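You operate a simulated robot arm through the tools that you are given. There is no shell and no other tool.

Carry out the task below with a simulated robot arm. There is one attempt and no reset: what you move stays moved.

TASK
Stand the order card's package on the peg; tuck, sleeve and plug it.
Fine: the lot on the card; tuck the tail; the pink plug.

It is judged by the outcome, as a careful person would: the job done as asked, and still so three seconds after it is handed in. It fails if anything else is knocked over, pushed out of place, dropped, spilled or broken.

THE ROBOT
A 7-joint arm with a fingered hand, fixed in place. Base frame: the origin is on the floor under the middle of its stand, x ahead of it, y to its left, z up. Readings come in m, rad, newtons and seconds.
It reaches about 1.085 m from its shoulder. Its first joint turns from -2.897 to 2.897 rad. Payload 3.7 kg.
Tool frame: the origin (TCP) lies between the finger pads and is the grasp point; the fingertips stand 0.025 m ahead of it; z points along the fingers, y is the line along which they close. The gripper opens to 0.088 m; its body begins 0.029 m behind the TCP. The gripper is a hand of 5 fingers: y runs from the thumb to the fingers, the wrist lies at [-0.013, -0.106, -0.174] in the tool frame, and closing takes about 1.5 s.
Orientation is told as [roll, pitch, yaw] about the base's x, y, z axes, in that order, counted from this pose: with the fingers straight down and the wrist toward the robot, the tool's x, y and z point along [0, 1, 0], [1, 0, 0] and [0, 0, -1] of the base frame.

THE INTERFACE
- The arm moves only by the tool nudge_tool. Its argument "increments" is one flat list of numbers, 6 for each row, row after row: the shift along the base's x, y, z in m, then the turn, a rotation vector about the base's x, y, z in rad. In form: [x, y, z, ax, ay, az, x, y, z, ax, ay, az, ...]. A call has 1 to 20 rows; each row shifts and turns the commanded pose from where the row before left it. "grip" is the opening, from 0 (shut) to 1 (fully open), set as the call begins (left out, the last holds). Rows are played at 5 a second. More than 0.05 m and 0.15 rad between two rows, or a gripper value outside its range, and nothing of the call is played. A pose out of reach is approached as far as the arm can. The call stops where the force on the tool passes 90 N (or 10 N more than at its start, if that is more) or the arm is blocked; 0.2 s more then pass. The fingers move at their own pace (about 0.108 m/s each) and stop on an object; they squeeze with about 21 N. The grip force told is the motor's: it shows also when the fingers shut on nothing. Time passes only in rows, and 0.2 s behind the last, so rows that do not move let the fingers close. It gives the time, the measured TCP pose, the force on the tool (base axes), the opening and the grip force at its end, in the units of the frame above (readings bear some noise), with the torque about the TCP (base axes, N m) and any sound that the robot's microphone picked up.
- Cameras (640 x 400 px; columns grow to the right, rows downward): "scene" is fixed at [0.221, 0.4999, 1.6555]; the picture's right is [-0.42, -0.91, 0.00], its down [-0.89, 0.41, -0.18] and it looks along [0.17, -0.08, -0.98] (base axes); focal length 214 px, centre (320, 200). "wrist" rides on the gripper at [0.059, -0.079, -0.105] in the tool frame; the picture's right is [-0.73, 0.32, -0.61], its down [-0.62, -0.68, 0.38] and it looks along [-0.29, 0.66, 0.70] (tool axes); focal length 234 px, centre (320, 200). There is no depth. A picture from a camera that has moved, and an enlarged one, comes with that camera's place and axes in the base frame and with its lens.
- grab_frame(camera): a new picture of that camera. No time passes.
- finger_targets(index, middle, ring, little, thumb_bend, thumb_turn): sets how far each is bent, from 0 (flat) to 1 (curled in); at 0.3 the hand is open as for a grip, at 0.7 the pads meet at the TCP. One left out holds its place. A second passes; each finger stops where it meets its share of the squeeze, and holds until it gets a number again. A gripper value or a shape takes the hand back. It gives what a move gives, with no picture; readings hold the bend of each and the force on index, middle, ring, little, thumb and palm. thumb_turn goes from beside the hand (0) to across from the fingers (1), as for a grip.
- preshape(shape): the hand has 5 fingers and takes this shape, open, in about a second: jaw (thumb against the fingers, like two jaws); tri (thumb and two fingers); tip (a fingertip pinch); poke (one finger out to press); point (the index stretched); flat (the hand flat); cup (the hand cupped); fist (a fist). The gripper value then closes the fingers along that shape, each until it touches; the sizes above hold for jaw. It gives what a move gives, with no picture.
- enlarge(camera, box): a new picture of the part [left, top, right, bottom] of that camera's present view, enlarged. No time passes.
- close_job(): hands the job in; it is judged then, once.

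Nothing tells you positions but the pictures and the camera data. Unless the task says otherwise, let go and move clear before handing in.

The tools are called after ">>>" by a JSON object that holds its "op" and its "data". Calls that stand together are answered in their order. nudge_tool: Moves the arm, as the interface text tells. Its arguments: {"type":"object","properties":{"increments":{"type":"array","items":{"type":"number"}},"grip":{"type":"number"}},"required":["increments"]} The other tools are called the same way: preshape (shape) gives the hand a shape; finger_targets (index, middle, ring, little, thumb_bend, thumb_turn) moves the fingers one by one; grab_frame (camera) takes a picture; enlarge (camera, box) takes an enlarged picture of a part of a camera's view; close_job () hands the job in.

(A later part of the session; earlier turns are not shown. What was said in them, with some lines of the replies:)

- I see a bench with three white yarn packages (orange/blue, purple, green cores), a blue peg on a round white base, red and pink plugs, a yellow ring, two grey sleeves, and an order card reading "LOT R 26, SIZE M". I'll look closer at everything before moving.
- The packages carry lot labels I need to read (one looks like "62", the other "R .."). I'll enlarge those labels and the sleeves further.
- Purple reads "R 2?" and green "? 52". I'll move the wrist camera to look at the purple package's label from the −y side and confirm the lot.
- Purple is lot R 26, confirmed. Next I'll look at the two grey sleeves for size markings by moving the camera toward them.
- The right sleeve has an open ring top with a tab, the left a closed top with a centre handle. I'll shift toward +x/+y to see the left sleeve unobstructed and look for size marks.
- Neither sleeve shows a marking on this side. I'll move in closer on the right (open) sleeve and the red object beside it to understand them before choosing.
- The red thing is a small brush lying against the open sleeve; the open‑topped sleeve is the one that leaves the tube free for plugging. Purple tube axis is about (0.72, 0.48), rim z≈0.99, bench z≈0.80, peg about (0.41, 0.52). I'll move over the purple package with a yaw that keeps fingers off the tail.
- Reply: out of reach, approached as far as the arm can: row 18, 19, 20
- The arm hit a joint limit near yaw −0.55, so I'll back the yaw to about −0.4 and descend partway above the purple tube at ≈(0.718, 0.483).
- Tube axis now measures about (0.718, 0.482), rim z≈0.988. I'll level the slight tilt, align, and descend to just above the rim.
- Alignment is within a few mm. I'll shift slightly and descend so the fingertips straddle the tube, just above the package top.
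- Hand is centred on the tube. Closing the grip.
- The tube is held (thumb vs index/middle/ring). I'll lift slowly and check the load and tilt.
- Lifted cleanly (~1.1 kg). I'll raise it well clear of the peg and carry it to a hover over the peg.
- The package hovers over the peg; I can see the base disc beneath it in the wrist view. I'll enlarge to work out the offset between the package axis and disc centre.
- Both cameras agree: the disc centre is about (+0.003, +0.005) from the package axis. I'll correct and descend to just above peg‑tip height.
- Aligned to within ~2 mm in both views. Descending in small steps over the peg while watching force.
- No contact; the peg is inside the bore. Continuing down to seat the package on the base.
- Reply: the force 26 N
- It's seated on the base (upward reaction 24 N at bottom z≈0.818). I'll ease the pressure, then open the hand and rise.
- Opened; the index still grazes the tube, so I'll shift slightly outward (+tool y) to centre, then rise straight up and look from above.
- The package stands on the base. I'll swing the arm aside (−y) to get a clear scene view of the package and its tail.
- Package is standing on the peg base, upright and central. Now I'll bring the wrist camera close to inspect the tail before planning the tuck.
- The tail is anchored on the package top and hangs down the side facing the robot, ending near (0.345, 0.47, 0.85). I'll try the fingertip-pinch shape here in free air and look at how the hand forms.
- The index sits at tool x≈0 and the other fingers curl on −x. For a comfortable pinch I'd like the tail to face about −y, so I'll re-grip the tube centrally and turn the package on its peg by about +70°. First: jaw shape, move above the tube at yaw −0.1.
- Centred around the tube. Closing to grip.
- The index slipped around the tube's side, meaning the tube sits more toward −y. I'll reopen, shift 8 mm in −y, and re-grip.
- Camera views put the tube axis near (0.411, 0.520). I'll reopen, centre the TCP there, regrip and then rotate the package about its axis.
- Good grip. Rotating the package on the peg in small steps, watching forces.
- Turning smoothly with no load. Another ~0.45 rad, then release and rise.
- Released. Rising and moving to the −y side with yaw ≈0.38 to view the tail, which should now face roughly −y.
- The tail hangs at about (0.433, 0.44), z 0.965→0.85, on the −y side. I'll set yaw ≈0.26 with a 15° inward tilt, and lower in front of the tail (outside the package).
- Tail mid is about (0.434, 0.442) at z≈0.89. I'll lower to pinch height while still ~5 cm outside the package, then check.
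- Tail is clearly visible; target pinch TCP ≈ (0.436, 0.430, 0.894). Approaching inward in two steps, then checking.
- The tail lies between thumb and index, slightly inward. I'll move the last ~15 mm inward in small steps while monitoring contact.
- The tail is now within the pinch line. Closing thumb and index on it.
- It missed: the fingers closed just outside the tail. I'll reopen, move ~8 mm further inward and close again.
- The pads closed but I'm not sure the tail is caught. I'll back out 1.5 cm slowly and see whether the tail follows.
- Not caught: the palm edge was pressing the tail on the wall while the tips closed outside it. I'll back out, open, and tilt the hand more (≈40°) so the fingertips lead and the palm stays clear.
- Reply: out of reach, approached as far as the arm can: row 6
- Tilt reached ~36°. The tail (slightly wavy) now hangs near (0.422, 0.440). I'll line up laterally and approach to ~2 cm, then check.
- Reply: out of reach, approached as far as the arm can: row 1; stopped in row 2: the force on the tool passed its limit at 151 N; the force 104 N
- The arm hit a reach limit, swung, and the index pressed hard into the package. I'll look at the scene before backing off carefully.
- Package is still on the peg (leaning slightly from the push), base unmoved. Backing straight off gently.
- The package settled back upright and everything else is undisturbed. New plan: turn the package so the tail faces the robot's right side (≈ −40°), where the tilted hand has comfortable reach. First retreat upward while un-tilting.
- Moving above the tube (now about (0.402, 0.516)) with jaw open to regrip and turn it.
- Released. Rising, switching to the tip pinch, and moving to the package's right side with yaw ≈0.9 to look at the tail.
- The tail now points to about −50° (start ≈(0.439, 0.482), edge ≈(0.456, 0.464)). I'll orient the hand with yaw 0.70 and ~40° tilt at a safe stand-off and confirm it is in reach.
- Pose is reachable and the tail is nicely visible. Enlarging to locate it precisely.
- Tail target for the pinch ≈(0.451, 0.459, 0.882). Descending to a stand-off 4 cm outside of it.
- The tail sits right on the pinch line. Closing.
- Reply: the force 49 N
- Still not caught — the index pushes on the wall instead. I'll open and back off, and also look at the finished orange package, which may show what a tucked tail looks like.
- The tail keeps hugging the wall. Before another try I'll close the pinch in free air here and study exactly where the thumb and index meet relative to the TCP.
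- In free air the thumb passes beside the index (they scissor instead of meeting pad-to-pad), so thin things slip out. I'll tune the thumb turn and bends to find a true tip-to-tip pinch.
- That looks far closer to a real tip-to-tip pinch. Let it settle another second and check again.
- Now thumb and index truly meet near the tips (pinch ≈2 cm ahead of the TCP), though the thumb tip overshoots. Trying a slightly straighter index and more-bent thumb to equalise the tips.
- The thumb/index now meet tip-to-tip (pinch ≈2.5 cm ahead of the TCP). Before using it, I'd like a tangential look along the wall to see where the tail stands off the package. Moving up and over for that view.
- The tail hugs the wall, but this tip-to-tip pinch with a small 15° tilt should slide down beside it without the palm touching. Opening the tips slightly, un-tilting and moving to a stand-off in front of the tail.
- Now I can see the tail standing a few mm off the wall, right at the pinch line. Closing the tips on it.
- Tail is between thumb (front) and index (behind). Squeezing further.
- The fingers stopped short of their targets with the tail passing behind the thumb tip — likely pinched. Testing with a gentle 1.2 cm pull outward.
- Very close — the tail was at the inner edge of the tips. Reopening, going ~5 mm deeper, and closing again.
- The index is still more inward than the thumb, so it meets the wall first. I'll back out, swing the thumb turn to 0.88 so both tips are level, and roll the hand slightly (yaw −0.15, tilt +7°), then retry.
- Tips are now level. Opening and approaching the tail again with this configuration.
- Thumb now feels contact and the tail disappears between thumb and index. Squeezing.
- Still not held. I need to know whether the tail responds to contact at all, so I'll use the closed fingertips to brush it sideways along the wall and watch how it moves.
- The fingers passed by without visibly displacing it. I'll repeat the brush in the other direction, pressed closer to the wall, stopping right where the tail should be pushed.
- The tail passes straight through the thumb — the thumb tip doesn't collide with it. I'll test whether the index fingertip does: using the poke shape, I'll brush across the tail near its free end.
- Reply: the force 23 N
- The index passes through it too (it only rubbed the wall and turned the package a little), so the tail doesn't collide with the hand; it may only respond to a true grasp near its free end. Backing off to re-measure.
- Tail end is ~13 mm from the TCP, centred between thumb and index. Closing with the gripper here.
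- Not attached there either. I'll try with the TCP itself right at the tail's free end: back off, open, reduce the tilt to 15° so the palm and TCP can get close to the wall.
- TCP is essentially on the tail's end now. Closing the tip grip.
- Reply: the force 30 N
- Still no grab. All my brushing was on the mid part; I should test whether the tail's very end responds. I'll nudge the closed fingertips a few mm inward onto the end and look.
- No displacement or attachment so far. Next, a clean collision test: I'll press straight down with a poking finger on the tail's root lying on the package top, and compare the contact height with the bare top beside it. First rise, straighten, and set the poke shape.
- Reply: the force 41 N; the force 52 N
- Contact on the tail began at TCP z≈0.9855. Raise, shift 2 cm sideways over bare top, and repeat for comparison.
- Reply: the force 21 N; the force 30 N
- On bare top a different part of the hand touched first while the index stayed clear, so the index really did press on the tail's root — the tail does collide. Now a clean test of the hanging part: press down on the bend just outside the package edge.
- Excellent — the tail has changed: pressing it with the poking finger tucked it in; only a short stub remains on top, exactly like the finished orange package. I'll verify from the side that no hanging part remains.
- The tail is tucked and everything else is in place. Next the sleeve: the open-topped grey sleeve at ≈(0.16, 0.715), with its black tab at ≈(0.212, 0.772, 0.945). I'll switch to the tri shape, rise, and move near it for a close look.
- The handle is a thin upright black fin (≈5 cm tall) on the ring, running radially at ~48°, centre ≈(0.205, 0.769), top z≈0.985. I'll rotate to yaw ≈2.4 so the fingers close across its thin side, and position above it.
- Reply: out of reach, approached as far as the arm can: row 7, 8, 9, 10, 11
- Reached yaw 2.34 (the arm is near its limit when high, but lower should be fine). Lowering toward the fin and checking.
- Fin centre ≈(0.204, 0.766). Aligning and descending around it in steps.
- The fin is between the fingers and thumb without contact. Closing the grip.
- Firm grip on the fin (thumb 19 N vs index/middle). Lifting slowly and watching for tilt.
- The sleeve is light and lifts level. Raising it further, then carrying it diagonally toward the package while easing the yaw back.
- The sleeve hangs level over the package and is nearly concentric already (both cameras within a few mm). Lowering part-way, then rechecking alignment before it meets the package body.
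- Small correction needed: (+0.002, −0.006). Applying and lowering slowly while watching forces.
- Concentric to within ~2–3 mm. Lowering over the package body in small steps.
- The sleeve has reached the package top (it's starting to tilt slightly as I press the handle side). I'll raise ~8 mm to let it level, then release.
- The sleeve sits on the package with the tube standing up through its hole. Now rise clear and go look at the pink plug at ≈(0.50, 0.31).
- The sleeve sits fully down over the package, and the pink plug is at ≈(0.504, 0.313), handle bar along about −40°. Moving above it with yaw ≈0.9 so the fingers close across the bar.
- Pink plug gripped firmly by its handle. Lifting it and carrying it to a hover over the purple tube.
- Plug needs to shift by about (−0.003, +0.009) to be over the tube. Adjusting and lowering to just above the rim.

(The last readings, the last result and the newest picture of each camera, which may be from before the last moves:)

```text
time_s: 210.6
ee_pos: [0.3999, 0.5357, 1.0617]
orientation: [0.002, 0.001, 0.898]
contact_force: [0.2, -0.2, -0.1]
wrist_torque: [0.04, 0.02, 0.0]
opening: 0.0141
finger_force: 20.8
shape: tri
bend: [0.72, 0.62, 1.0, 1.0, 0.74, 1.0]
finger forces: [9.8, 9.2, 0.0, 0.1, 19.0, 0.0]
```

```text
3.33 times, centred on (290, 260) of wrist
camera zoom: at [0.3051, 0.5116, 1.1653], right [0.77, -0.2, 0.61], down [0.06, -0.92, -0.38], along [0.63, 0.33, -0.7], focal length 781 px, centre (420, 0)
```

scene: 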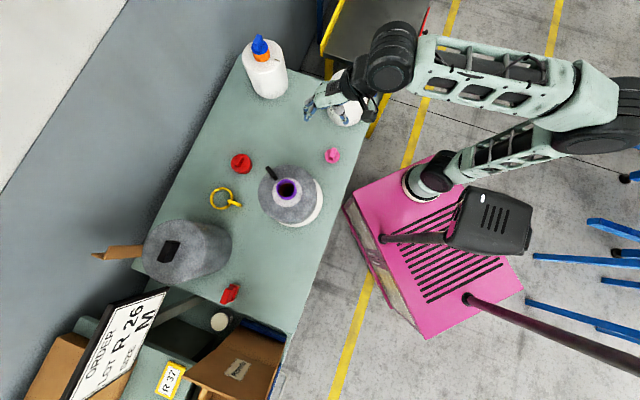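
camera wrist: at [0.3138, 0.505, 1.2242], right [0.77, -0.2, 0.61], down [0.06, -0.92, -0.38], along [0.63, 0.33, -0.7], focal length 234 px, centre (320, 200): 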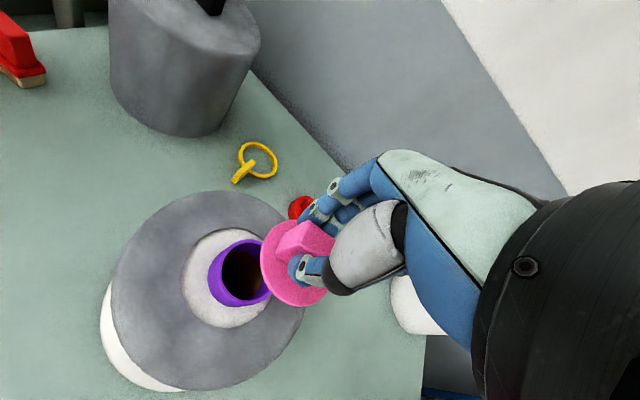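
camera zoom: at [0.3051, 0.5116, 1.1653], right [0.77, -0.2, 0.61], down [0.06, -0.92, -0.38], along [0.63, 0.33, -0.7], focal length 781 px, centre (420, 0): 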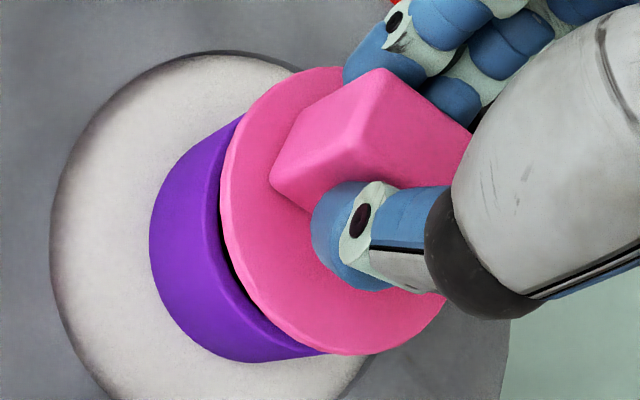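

>>> {"op": "nudge_tool", "data": {"increments": [0, 0, -0.003, 0, 0, 0, 0, 0, 0, 0, 0, 0]}}

>>> {"op": "nudge_tool", "data": {"increments": [0, 0, -0.003, 0, 0, 0, 0, 0, 0, 0, 0, 0]}}

>>> {"op": "enlarge", "data": {"camera": "wrist", "box": [230, 200, 350, 320]}}

>>> {"op": "enlarge", "data": {"camera": "scene", "box": [280, 165, 325, 205]}}

```text
time_s: 211.2
ee_pos: [0.4002, 0.5363, 1.0581]
orientation: [0.003, 0.0, 0.897]
contact_force: [0.9, -0.3, 0.2]
wrist_torque: [0.03, -0.01, -0.02]
opening: 0.0143
finger_force: 20.8
shape: tri
bend: [0.72, 0.62, 1.0, 1.0, 0.74, 1.0]
finger forces: [9.8, 9.6, 0.0, 0.0, 19.0, 0.0]
```

```text
time_s: 211.8
ee_pos: [0.4017, 0.5356, 1.0547]
orientation: [0.001, 0.0, 0.9]
contact_force: [0.2, 0.5, 0.7]
wrist_torque: [0.0, -0.01, -0.02]
opening: 0.0139
finger_force: 21.1
shape: tri
bend: [0.72, 0.62, 1.0, 1.0, 0.74, 1.0]
finger forces: [10.2, 9.8, 0.0, 0.0, 19.0, 0.0]
```

```text
3.33 times, centred on (290, 260) of wrist
camera zoom: at [0.3067, 0.5112, 1.1593], right [0.77, -0.2, 0.61], down [0.06, -0.92, -0.38], along [0.63, 0.33, -0.7], focal length 781 px, centre (420, 0)
```

zoom: 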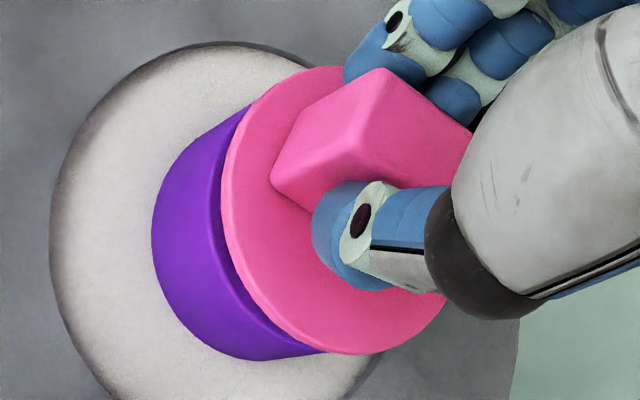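

```text
10.00 times, centred on (302, 185) of scene
camera zoom: at [0.221, 0.4999, 1.6555], right [-0.42, -0.91, 0.0], down [-0.89, 0.41, -0.18], along [0.17, -0.08, -0.98], focal length 2145 px, centre (495, 350)
```

zoom: 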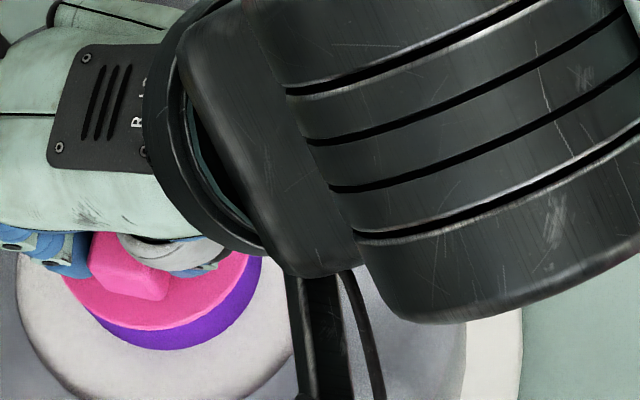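

>>> {"op": "nudge_tool", "data": {"increments": [-0.0015, -0.0005, -0.003, 0, 0, 0, 0, 0, 0, 0, 0, 0]}}

>>> {"op": "nudge_tool", "data": {"increments": [0, 0, -0.003, 0, 0, 0, 0, 0, 0, 0, 0, 0]}}

>>> {"op": "enlarge", "data": {"camera": "wrist", "box": [230, 200, 350, 320]}}

```text
time_s: 212.4
ee_pos: [0.4, 0.5351, 1.0506]
orientation: [0.002, -0.001, 0.898]
contact_force: [2.6, 1.3, 1.4]
wrist_torque: [0.05, -0.09, 0.02]
opening: 0.0142
finger_force: 20.1
shape: tri
bend: [0.72, 0.62, 1.0, 1.0, 0.75, 1.0]
finger forces: [10.5, 11.1, 0.0, 0.1, 19.0, 0.0]
```

```text
time_s: 213.0
ee_pos: [0.4009, 0.5358, 1.048]
orientation: [0.003, 0.0, 0.899]
contact_force: [2.7, 1.3, 1.1]
wrist_torque: [0.05, -0.11, 0.02]
opening: 0.0138
finger_force: 21.3
shape: tri
bend: [0.72, 0.62, 1.0, 1.0, 0.75, 1.0]
finger forces: [10.5, 11.4, 0.0, 0.1, 18.9, 0.0]
```

```text
3.33 times, centred on (290, 260) of wrist
camera zoom: at [0.3055, 0.511, 1.1525], right [0.77, -0.2, 0.61], down [0.06, -0.92, -0.38], along [0.63, 0.33, -0.7], focal length 781 px, centre (420, 0)
```

zoom: 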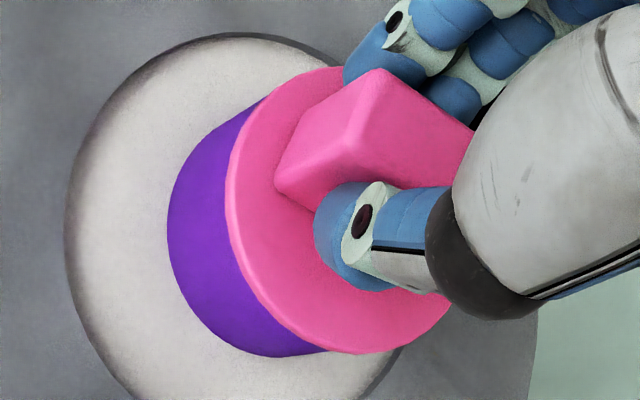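

Lateral contact (2.7 N toward +x,+y) with little vertical force — the spigot is inside the tube. Relaxing 1 mm back and continuing down.

>>> {"op": "nudge_tool", "data": {"increments": [0.0012, 0.0006, -0.003, 0, 0, 0, 0, 0, 0, 0, 0, 0]}}

>>> {"op": "nudge_tool", "data": {"increments": [0, 0, -0.003, 0, 0, 0, 0, 0, 0, 0, 0, 0]}}

>>> {"op": "nudge_tool", "data": {"increments": [0, 0, -0.003, 0, 0, 0, 0, 0, 0, 0, 0, 0]}}

>>> {"op": "enlarge", "data": {"camera": "wrist", "box": [230, 200, 350, 320]}}

>>> {"op": "enlarge", "data": {"camera": "scene", "box": [280, 165, 325, 205]}}

```text
time_s: 213.6
ee_pos: [0.4016, 0.5367, 1.0447]
orientation: [0.0, 0.0, 0.898]
contact_force: [-0.3, 0.2, 0.0]
wrist_torque: [-0.03, -0.03, -0.02]
opening: 0.0143
finger_force: 20.8
shape: tri
bend: [0.72, 0.62, 1.0, 1.0, 0.74, 1.0]
finger forces: [10.0, 10.3, 0.0, 0.1, 19.8, 0.0]
```

```text
time_s: 214.2
ee_pos: [0.4009, 0.5344, 1.0418]
orientation: [0.001, -0.001, 0.898]
contact_force: [1.2, 0.0, 5.0]
wrist_torque: [0.0, -0.03, -0.02]
opening: 0.0143
finger_force: 20.8
shape: tri
bend: [0.72, 0.62, 1.0, 1.0, 0.75, 1.0]
finger forces: [10.5, 10.6, 0.0, 0.0, 20.1, 0.0]
```

```text
time_s: 214.8
ee_pos: [0.4011, 0.5346, 1.0409]
orientation: [0.005, -0.004, 0.899]
contact_force: [3.7, 3.2, 20.7]
wrist_torque: [0.09, -0.1, 0.01]
opening: 0.0151
finger_force: 21.1
shape: tri
bend: [0.73, 0.61, 1.0, 1.0, 0.75, 1.0]
finger forces: [13.4, 13.0, 0.2, 0.1, 22.1, 0.1]
```

```text
3.33 times, centred on (290, 260) of wrist
camera zoom: at [0.3064, 0.5099, 1.1451], right [0.77, -0.2, 0.61], down [0.06, -0.92, -0.39], along [0.64, 0.34, -0.69], focal length 781 px, centre (420, 0)
```

zoom: 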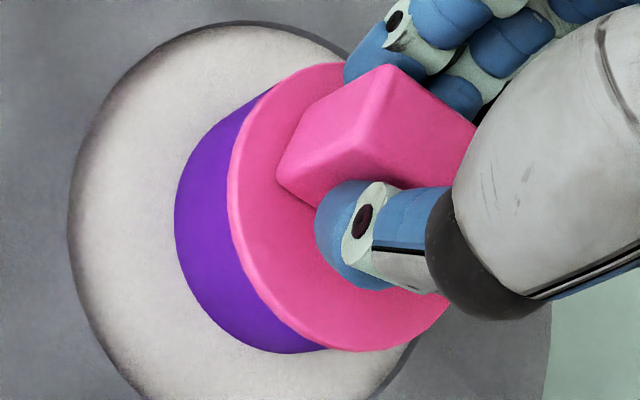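

```text
10.00 times, centred on (302, 185) of scene
camera zoom: at [0.221, 0.4999, 1.6555], right [-0.42, -0.91, 0.0], down [-0.89, 0.41, -0.18], along [0.17, -0.08, -0.98], focal length 2145 px, centre (495, 350)
```

zoom: 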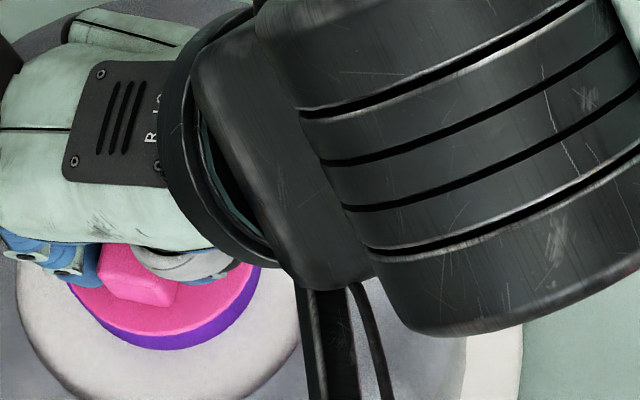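

The plug has met a firm vertical stop (flange on the rim). One slightly firmer push to be sure it is home, then release.

>>> {"op": "nudge_tool", "data": {"increments": [0, 0, -0.002, 0, 0, 0, 0, 0, 0, 0, 0, 0]}}

>>> {"op": "nudge_tool", "data": {"increments": [0, 0, 0.004, 0, 0, 0, 0, 0, 0, 0, 0, 0]}}

>>> {"op": "nudge_tool", "data": {"increments": [0, 0, 0, 0, 0, 0, 0, 0, 0, 0, 0, 0, 0, 0, 0, 0, 0, 0, 0, 0, 0, 0, 0, 0, 0, 0, 0, 0, 0, 0, 0, 0, 0, 0, 0, 0, 0, 0, 0, 0, 0, 0], "grip": 1}}

>>> {"op": "grab_frame", "data": {"camera": "wrist"}}

```text
time_s: 215.4
ee_pos: [0.4014, 0.5345, 1.0397]
orientation: [0.004, -0.003, 0.9]
contact_force: [6.4, 1.8, 36.4]
wrist_torque: [0.07, -0.17, -0.03]
opening: 0.0173
finger_force: 21.2
shape: tri
bend: [0.73, 0.6, 1.0, 1.0, 0.75, 1.0]
finger forces: [15.2, 14.9, 0.0, 0.0, 24.6, 0.0]
```

```text
time_s: 216.0
ee_pos: [0.4011, 0.5342, 1.0416]
orientation: [0.002, 0.0, 0.898]
contact_force: [5.3, 1.8, 16.9]
wrist_torque: [0.07, -0.17, -0.02]
opening: 0.0167
finger_force: 21.1
shape: tri
bend: [0.73, 0.6, 1.0, 1.0, 0.75, 1.0]
finger forces: [13.7, 13.2, 0.0, 0.1, 21.9, 0.1]
```

```text
time_s: 217.6
ee_pos: [0.4008, 0.535, 1.0424]
orientation: [0.002, 0.0, 0.898]
contact_force: [-0.1, 0.6, 0.4]
wrist_torque: [0.01, 0.01, 0.0]
opening: 0.0875
finger_force: 0.0
shape: tri
bend: [0.3, 0.3, 0.99, 0.99, 0.3, 0.98]
finger forces: [0.1, 0.0, 0.0, 0.0, 0.1, 0.0]
```

```text
taken
camera wrist: at [0.3056, 0.5105, 1.1455], right [0.77, -0.2, 0.61], down [0.06, -0.92, -0.38], along [0.63, 0.33, -0.7], focal length 234 px, centre (320, 200)
```

wrist: 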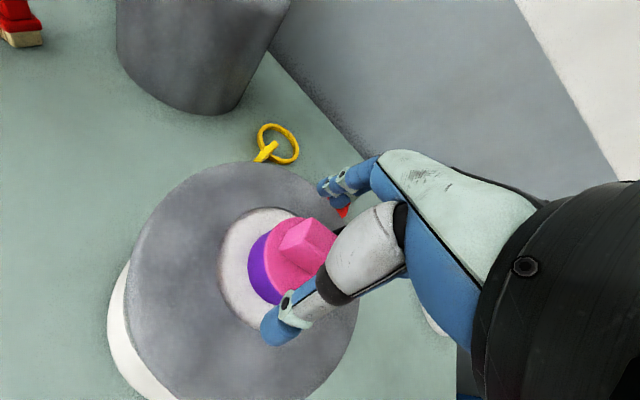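

Released. Rising straight up and moving clear to inspect the finished package.

>>> {"op": "nudge_tool", "data": {"increments": [0, 0, 0.02, 0, 0, 0, 0, 0, 0.04, 0, 0, 0, 0, 0, 0.04, 0, 0, 0, 0, 0, 0.03, 0, 0, 0, 0.02, -0.04, 0, 0, 0, 0, 0.02, -0.04, 0, 0, 0, 0, 0.02, -0.04, 0, 0, 0, 0, 0.02, -0.04, 0, 0, 0, 0, 0, -0.03, 0, 0, 0, 0, 0, 0, 0, 0, 0, 0]}}

>>> {"op": "grab_frame", "data": {"camera": "scene"}}

>>> {"op": "enlarge", "data": {"camera": "scene", "box": [240, 140, 350, 240]}}

>>> {"op": "grab_frame", "data": {"camera": "wrist"}}

```text
time_s: 219.8
ee_pos: [0.4817, 0.3445, 1.1718]
orientation: [0.004, 0.002, 0.898]
contact_force: [-0.1, -1.1, -0.6]
wrist_torque: [-0.01, 0.03, -0.02]
opening: 0.0878
finger_force: 0.0
shape: tri
bend: [0.3, 0.3, 0.99, 0.99, 0.3, 0.98]
finger forces: [0.1, 0.0, 0.1, 0.1, 0.0, 0.0]
```

```text
taken
```

scene: 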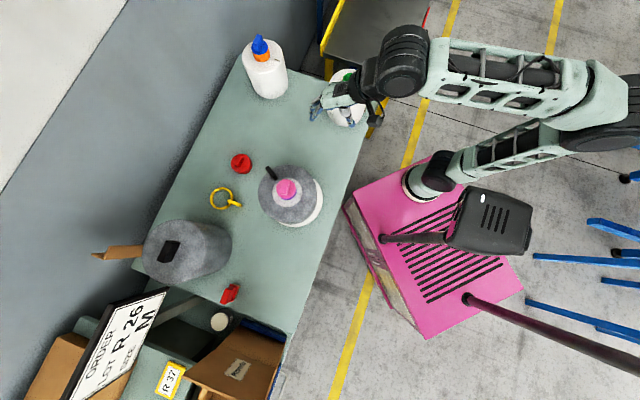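

```text
4.00 times, centred on (295, 190) of scene
camera zoom: at [0.221, 0.4999, 1.6555], right [-0.42, -0.91, 0.0], down [-0.89, 0.41, -0.18], along [0.17, -0.08, -0.98], focal length 858 px, centre (420, 240)
```

zoom: 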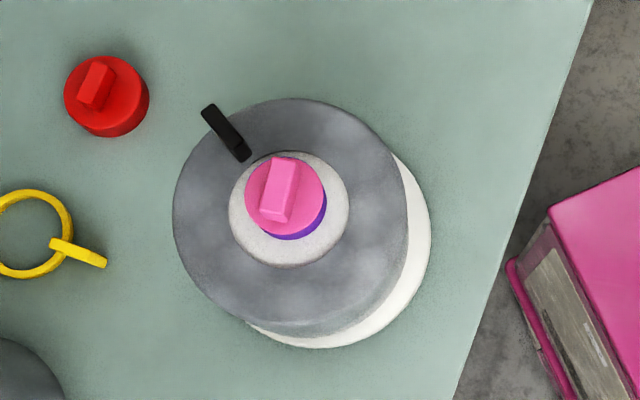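

```text
taken
camera wrist: at [0.3868, 0.3203, 1.2762], right [0.77, -0.2, 0.61], down [0.06, -0.92, -0.38], along [0.63, 0.33, -0.7], focal length 234 px, centre (320, 200)
```

wrist: 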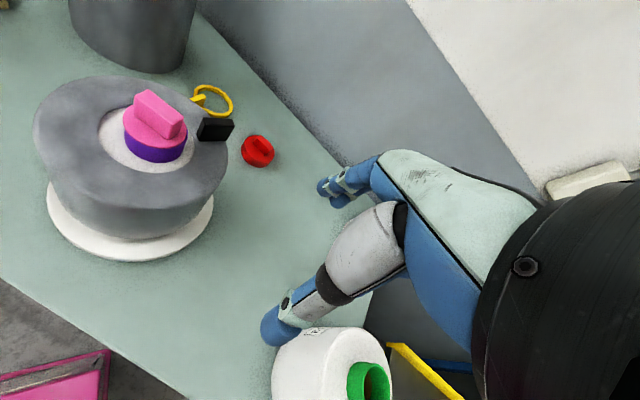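

>>> {"op": "enlarge", "data": {"camera": "wrist", "box": [20, 60, 260, 270]}}

>>> {"op": "enlarge", "data": {"camera": "wrist", "box": [100, 75, 250, 180]}}

>>> {"op": "enlarge", "data": {"camera": "scene", "box": [60, 180, 280, 340]}}

```text
1.90 times, centred on (140, 165) of wrist
camera zoom: at [0.3868, 0.3203, 1.2762], right [0.77, -0.2, 0.61], down [0.06, -0.92, -0.38], along [0.63, 0.33, -0.7], focal length 446 px, centre (663, 267)
```

zoom: 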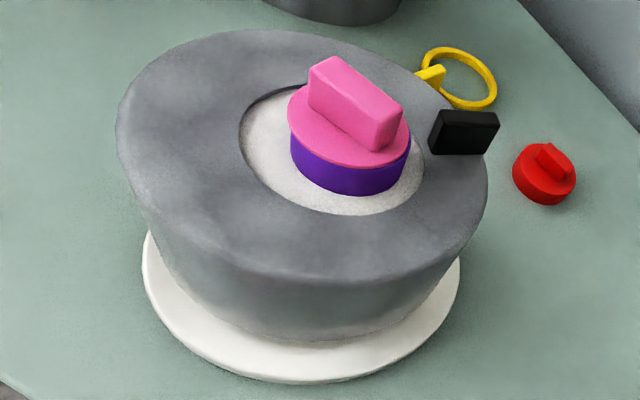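

```text
3.81 times, centred on (175, 128) of wrist
camera zoom: at [0.3868, 0.3203, 1.2762], right [0.77, -0.2, 0.61], down [0.06, -0.92, -0.38], along [0.63, 0.33, -0.7], focal length 892 px, centre (872, 476)
```

zoom: 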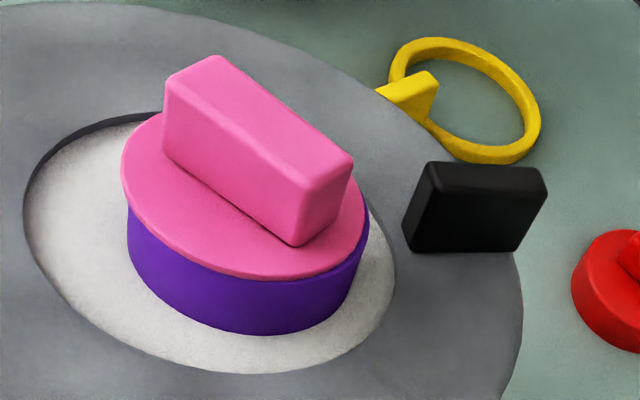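

```text
2.50 times, centred on (170, 260) of scene
camera zoom: at [0.221, 0.4999, 1.6555], right [-0.42, -0.91, 0.0], down [-0.89, 0.41, -0.18], along [0.17, -0.08, -0.98], focal length 536 px, centre (695, 50)
```

zoom: 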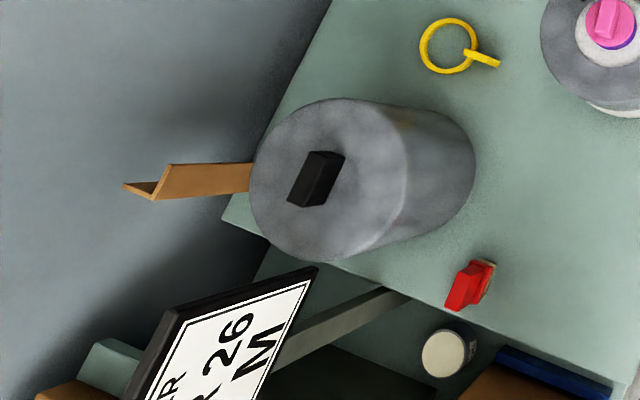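

Plug is seated flush on the tube, sleeve level on the package, tail tucked, base unmoved, and the brush, ring, red plug, other sleeve and packages are all where they were. I'll retreat the hand to a clear raised pose and take a last look.

>>> {"op": "nudge_tool", "data": {"increments": [-0.008, -0.025, 0.036, 0, 0, 0, -0.01, -0.027, 0.036, 0, 0, 0, -0.01, -0.027, 0.036, 0, 0, 0, -0.01, -0.027, 0.036, 0, 0, 0, -0.01, -0.027, 0.036, 0, 0, 0, 0, 0, 0, 0, 0, 0, 0, 0, 0, 0, 0, 0]}}

>>> {"op": "grab_frame", "data": {"camera": "scene"}}

>>> {"op": "enlarge", "data": {"camera": "scene", "box": [220, 30, 380, 240]}}

```text
time_s: 221.4
ee_pos: [0.4338, 0.2126, 1.3488]
orientation: [0.001, 0.001, 0.899]
contact_force: [0.7, 0.2, 0.0]
wrist_torque: [-0.01, 0.04, 0.03]
opening: 0.088
finger_force: 0.0
shape: tri
bend: [0.3, 0.3, 0.99, 0.99, 0.3, 0.98]
finger forces: [0.0, 0.0, 0.0, 0.0, 0.0, 0.1]
```

```text
taken
```

scene: 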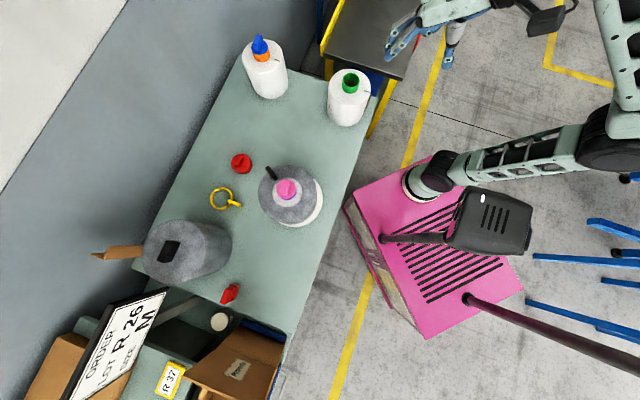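

```text
1.90 times, centred on (300, 135) of scene
camera zoom: at [0.221, 0.4999, 1.6555], right [-0.42, -0.91, 0.0], down [-0.89, 0.41, -0.18], along [0.17, -0.08, -0.98], focal length 408 px, centre (358, 324)
```

zoom: 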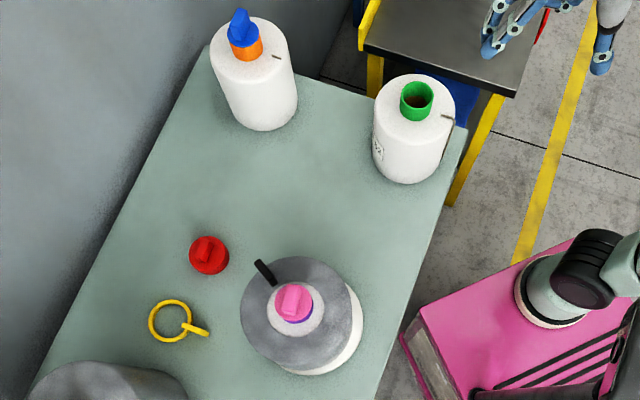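

The R 26 package stands on its peg with the tail tucked, the open sleeve over it and the pink plug seated in its tube. The hand is clear and nothing else on the bench has moved, so I'm handing the job in.

>>> {"op": "close_job", "data": {}}

```text
The job is handed in.
```

The R 26 package is standing on the peg with its tail tucked, the sleeve over it and the pink plug in its tube. I've handed the job in; the tool gave no result of the judging.

- **Package:** I read the card as lot R 26, size M, and confirmed "R 26" on the purple package's label before moving it.
- **Tail:** I never managed to pinch it. Pressing down on its root with one finger tucked it, leaving a short stub on top like the one on the finished orange package. I took that to be the tucked state.
- **Sleeve:** I found no size marking on either sleeve. I used the one with the open top, because the other has a closed top and would have blocked the plug. It sits level on the package top, and its lower edge ends about 3 cm above the base.
- **Plug:** The pink plug's flange sits flush on the tube rim.

One mishap: while I was reaching for the tail, the arm hit its reach limit, swung and drove a finger hard into the package (the call stopped at 151 N). The package leaned on the peg, then settled upright when I backed off. A later view showed the base in its original place. In my last views the other packages, the red plug, ring, brush and second sleeve were also where they started.
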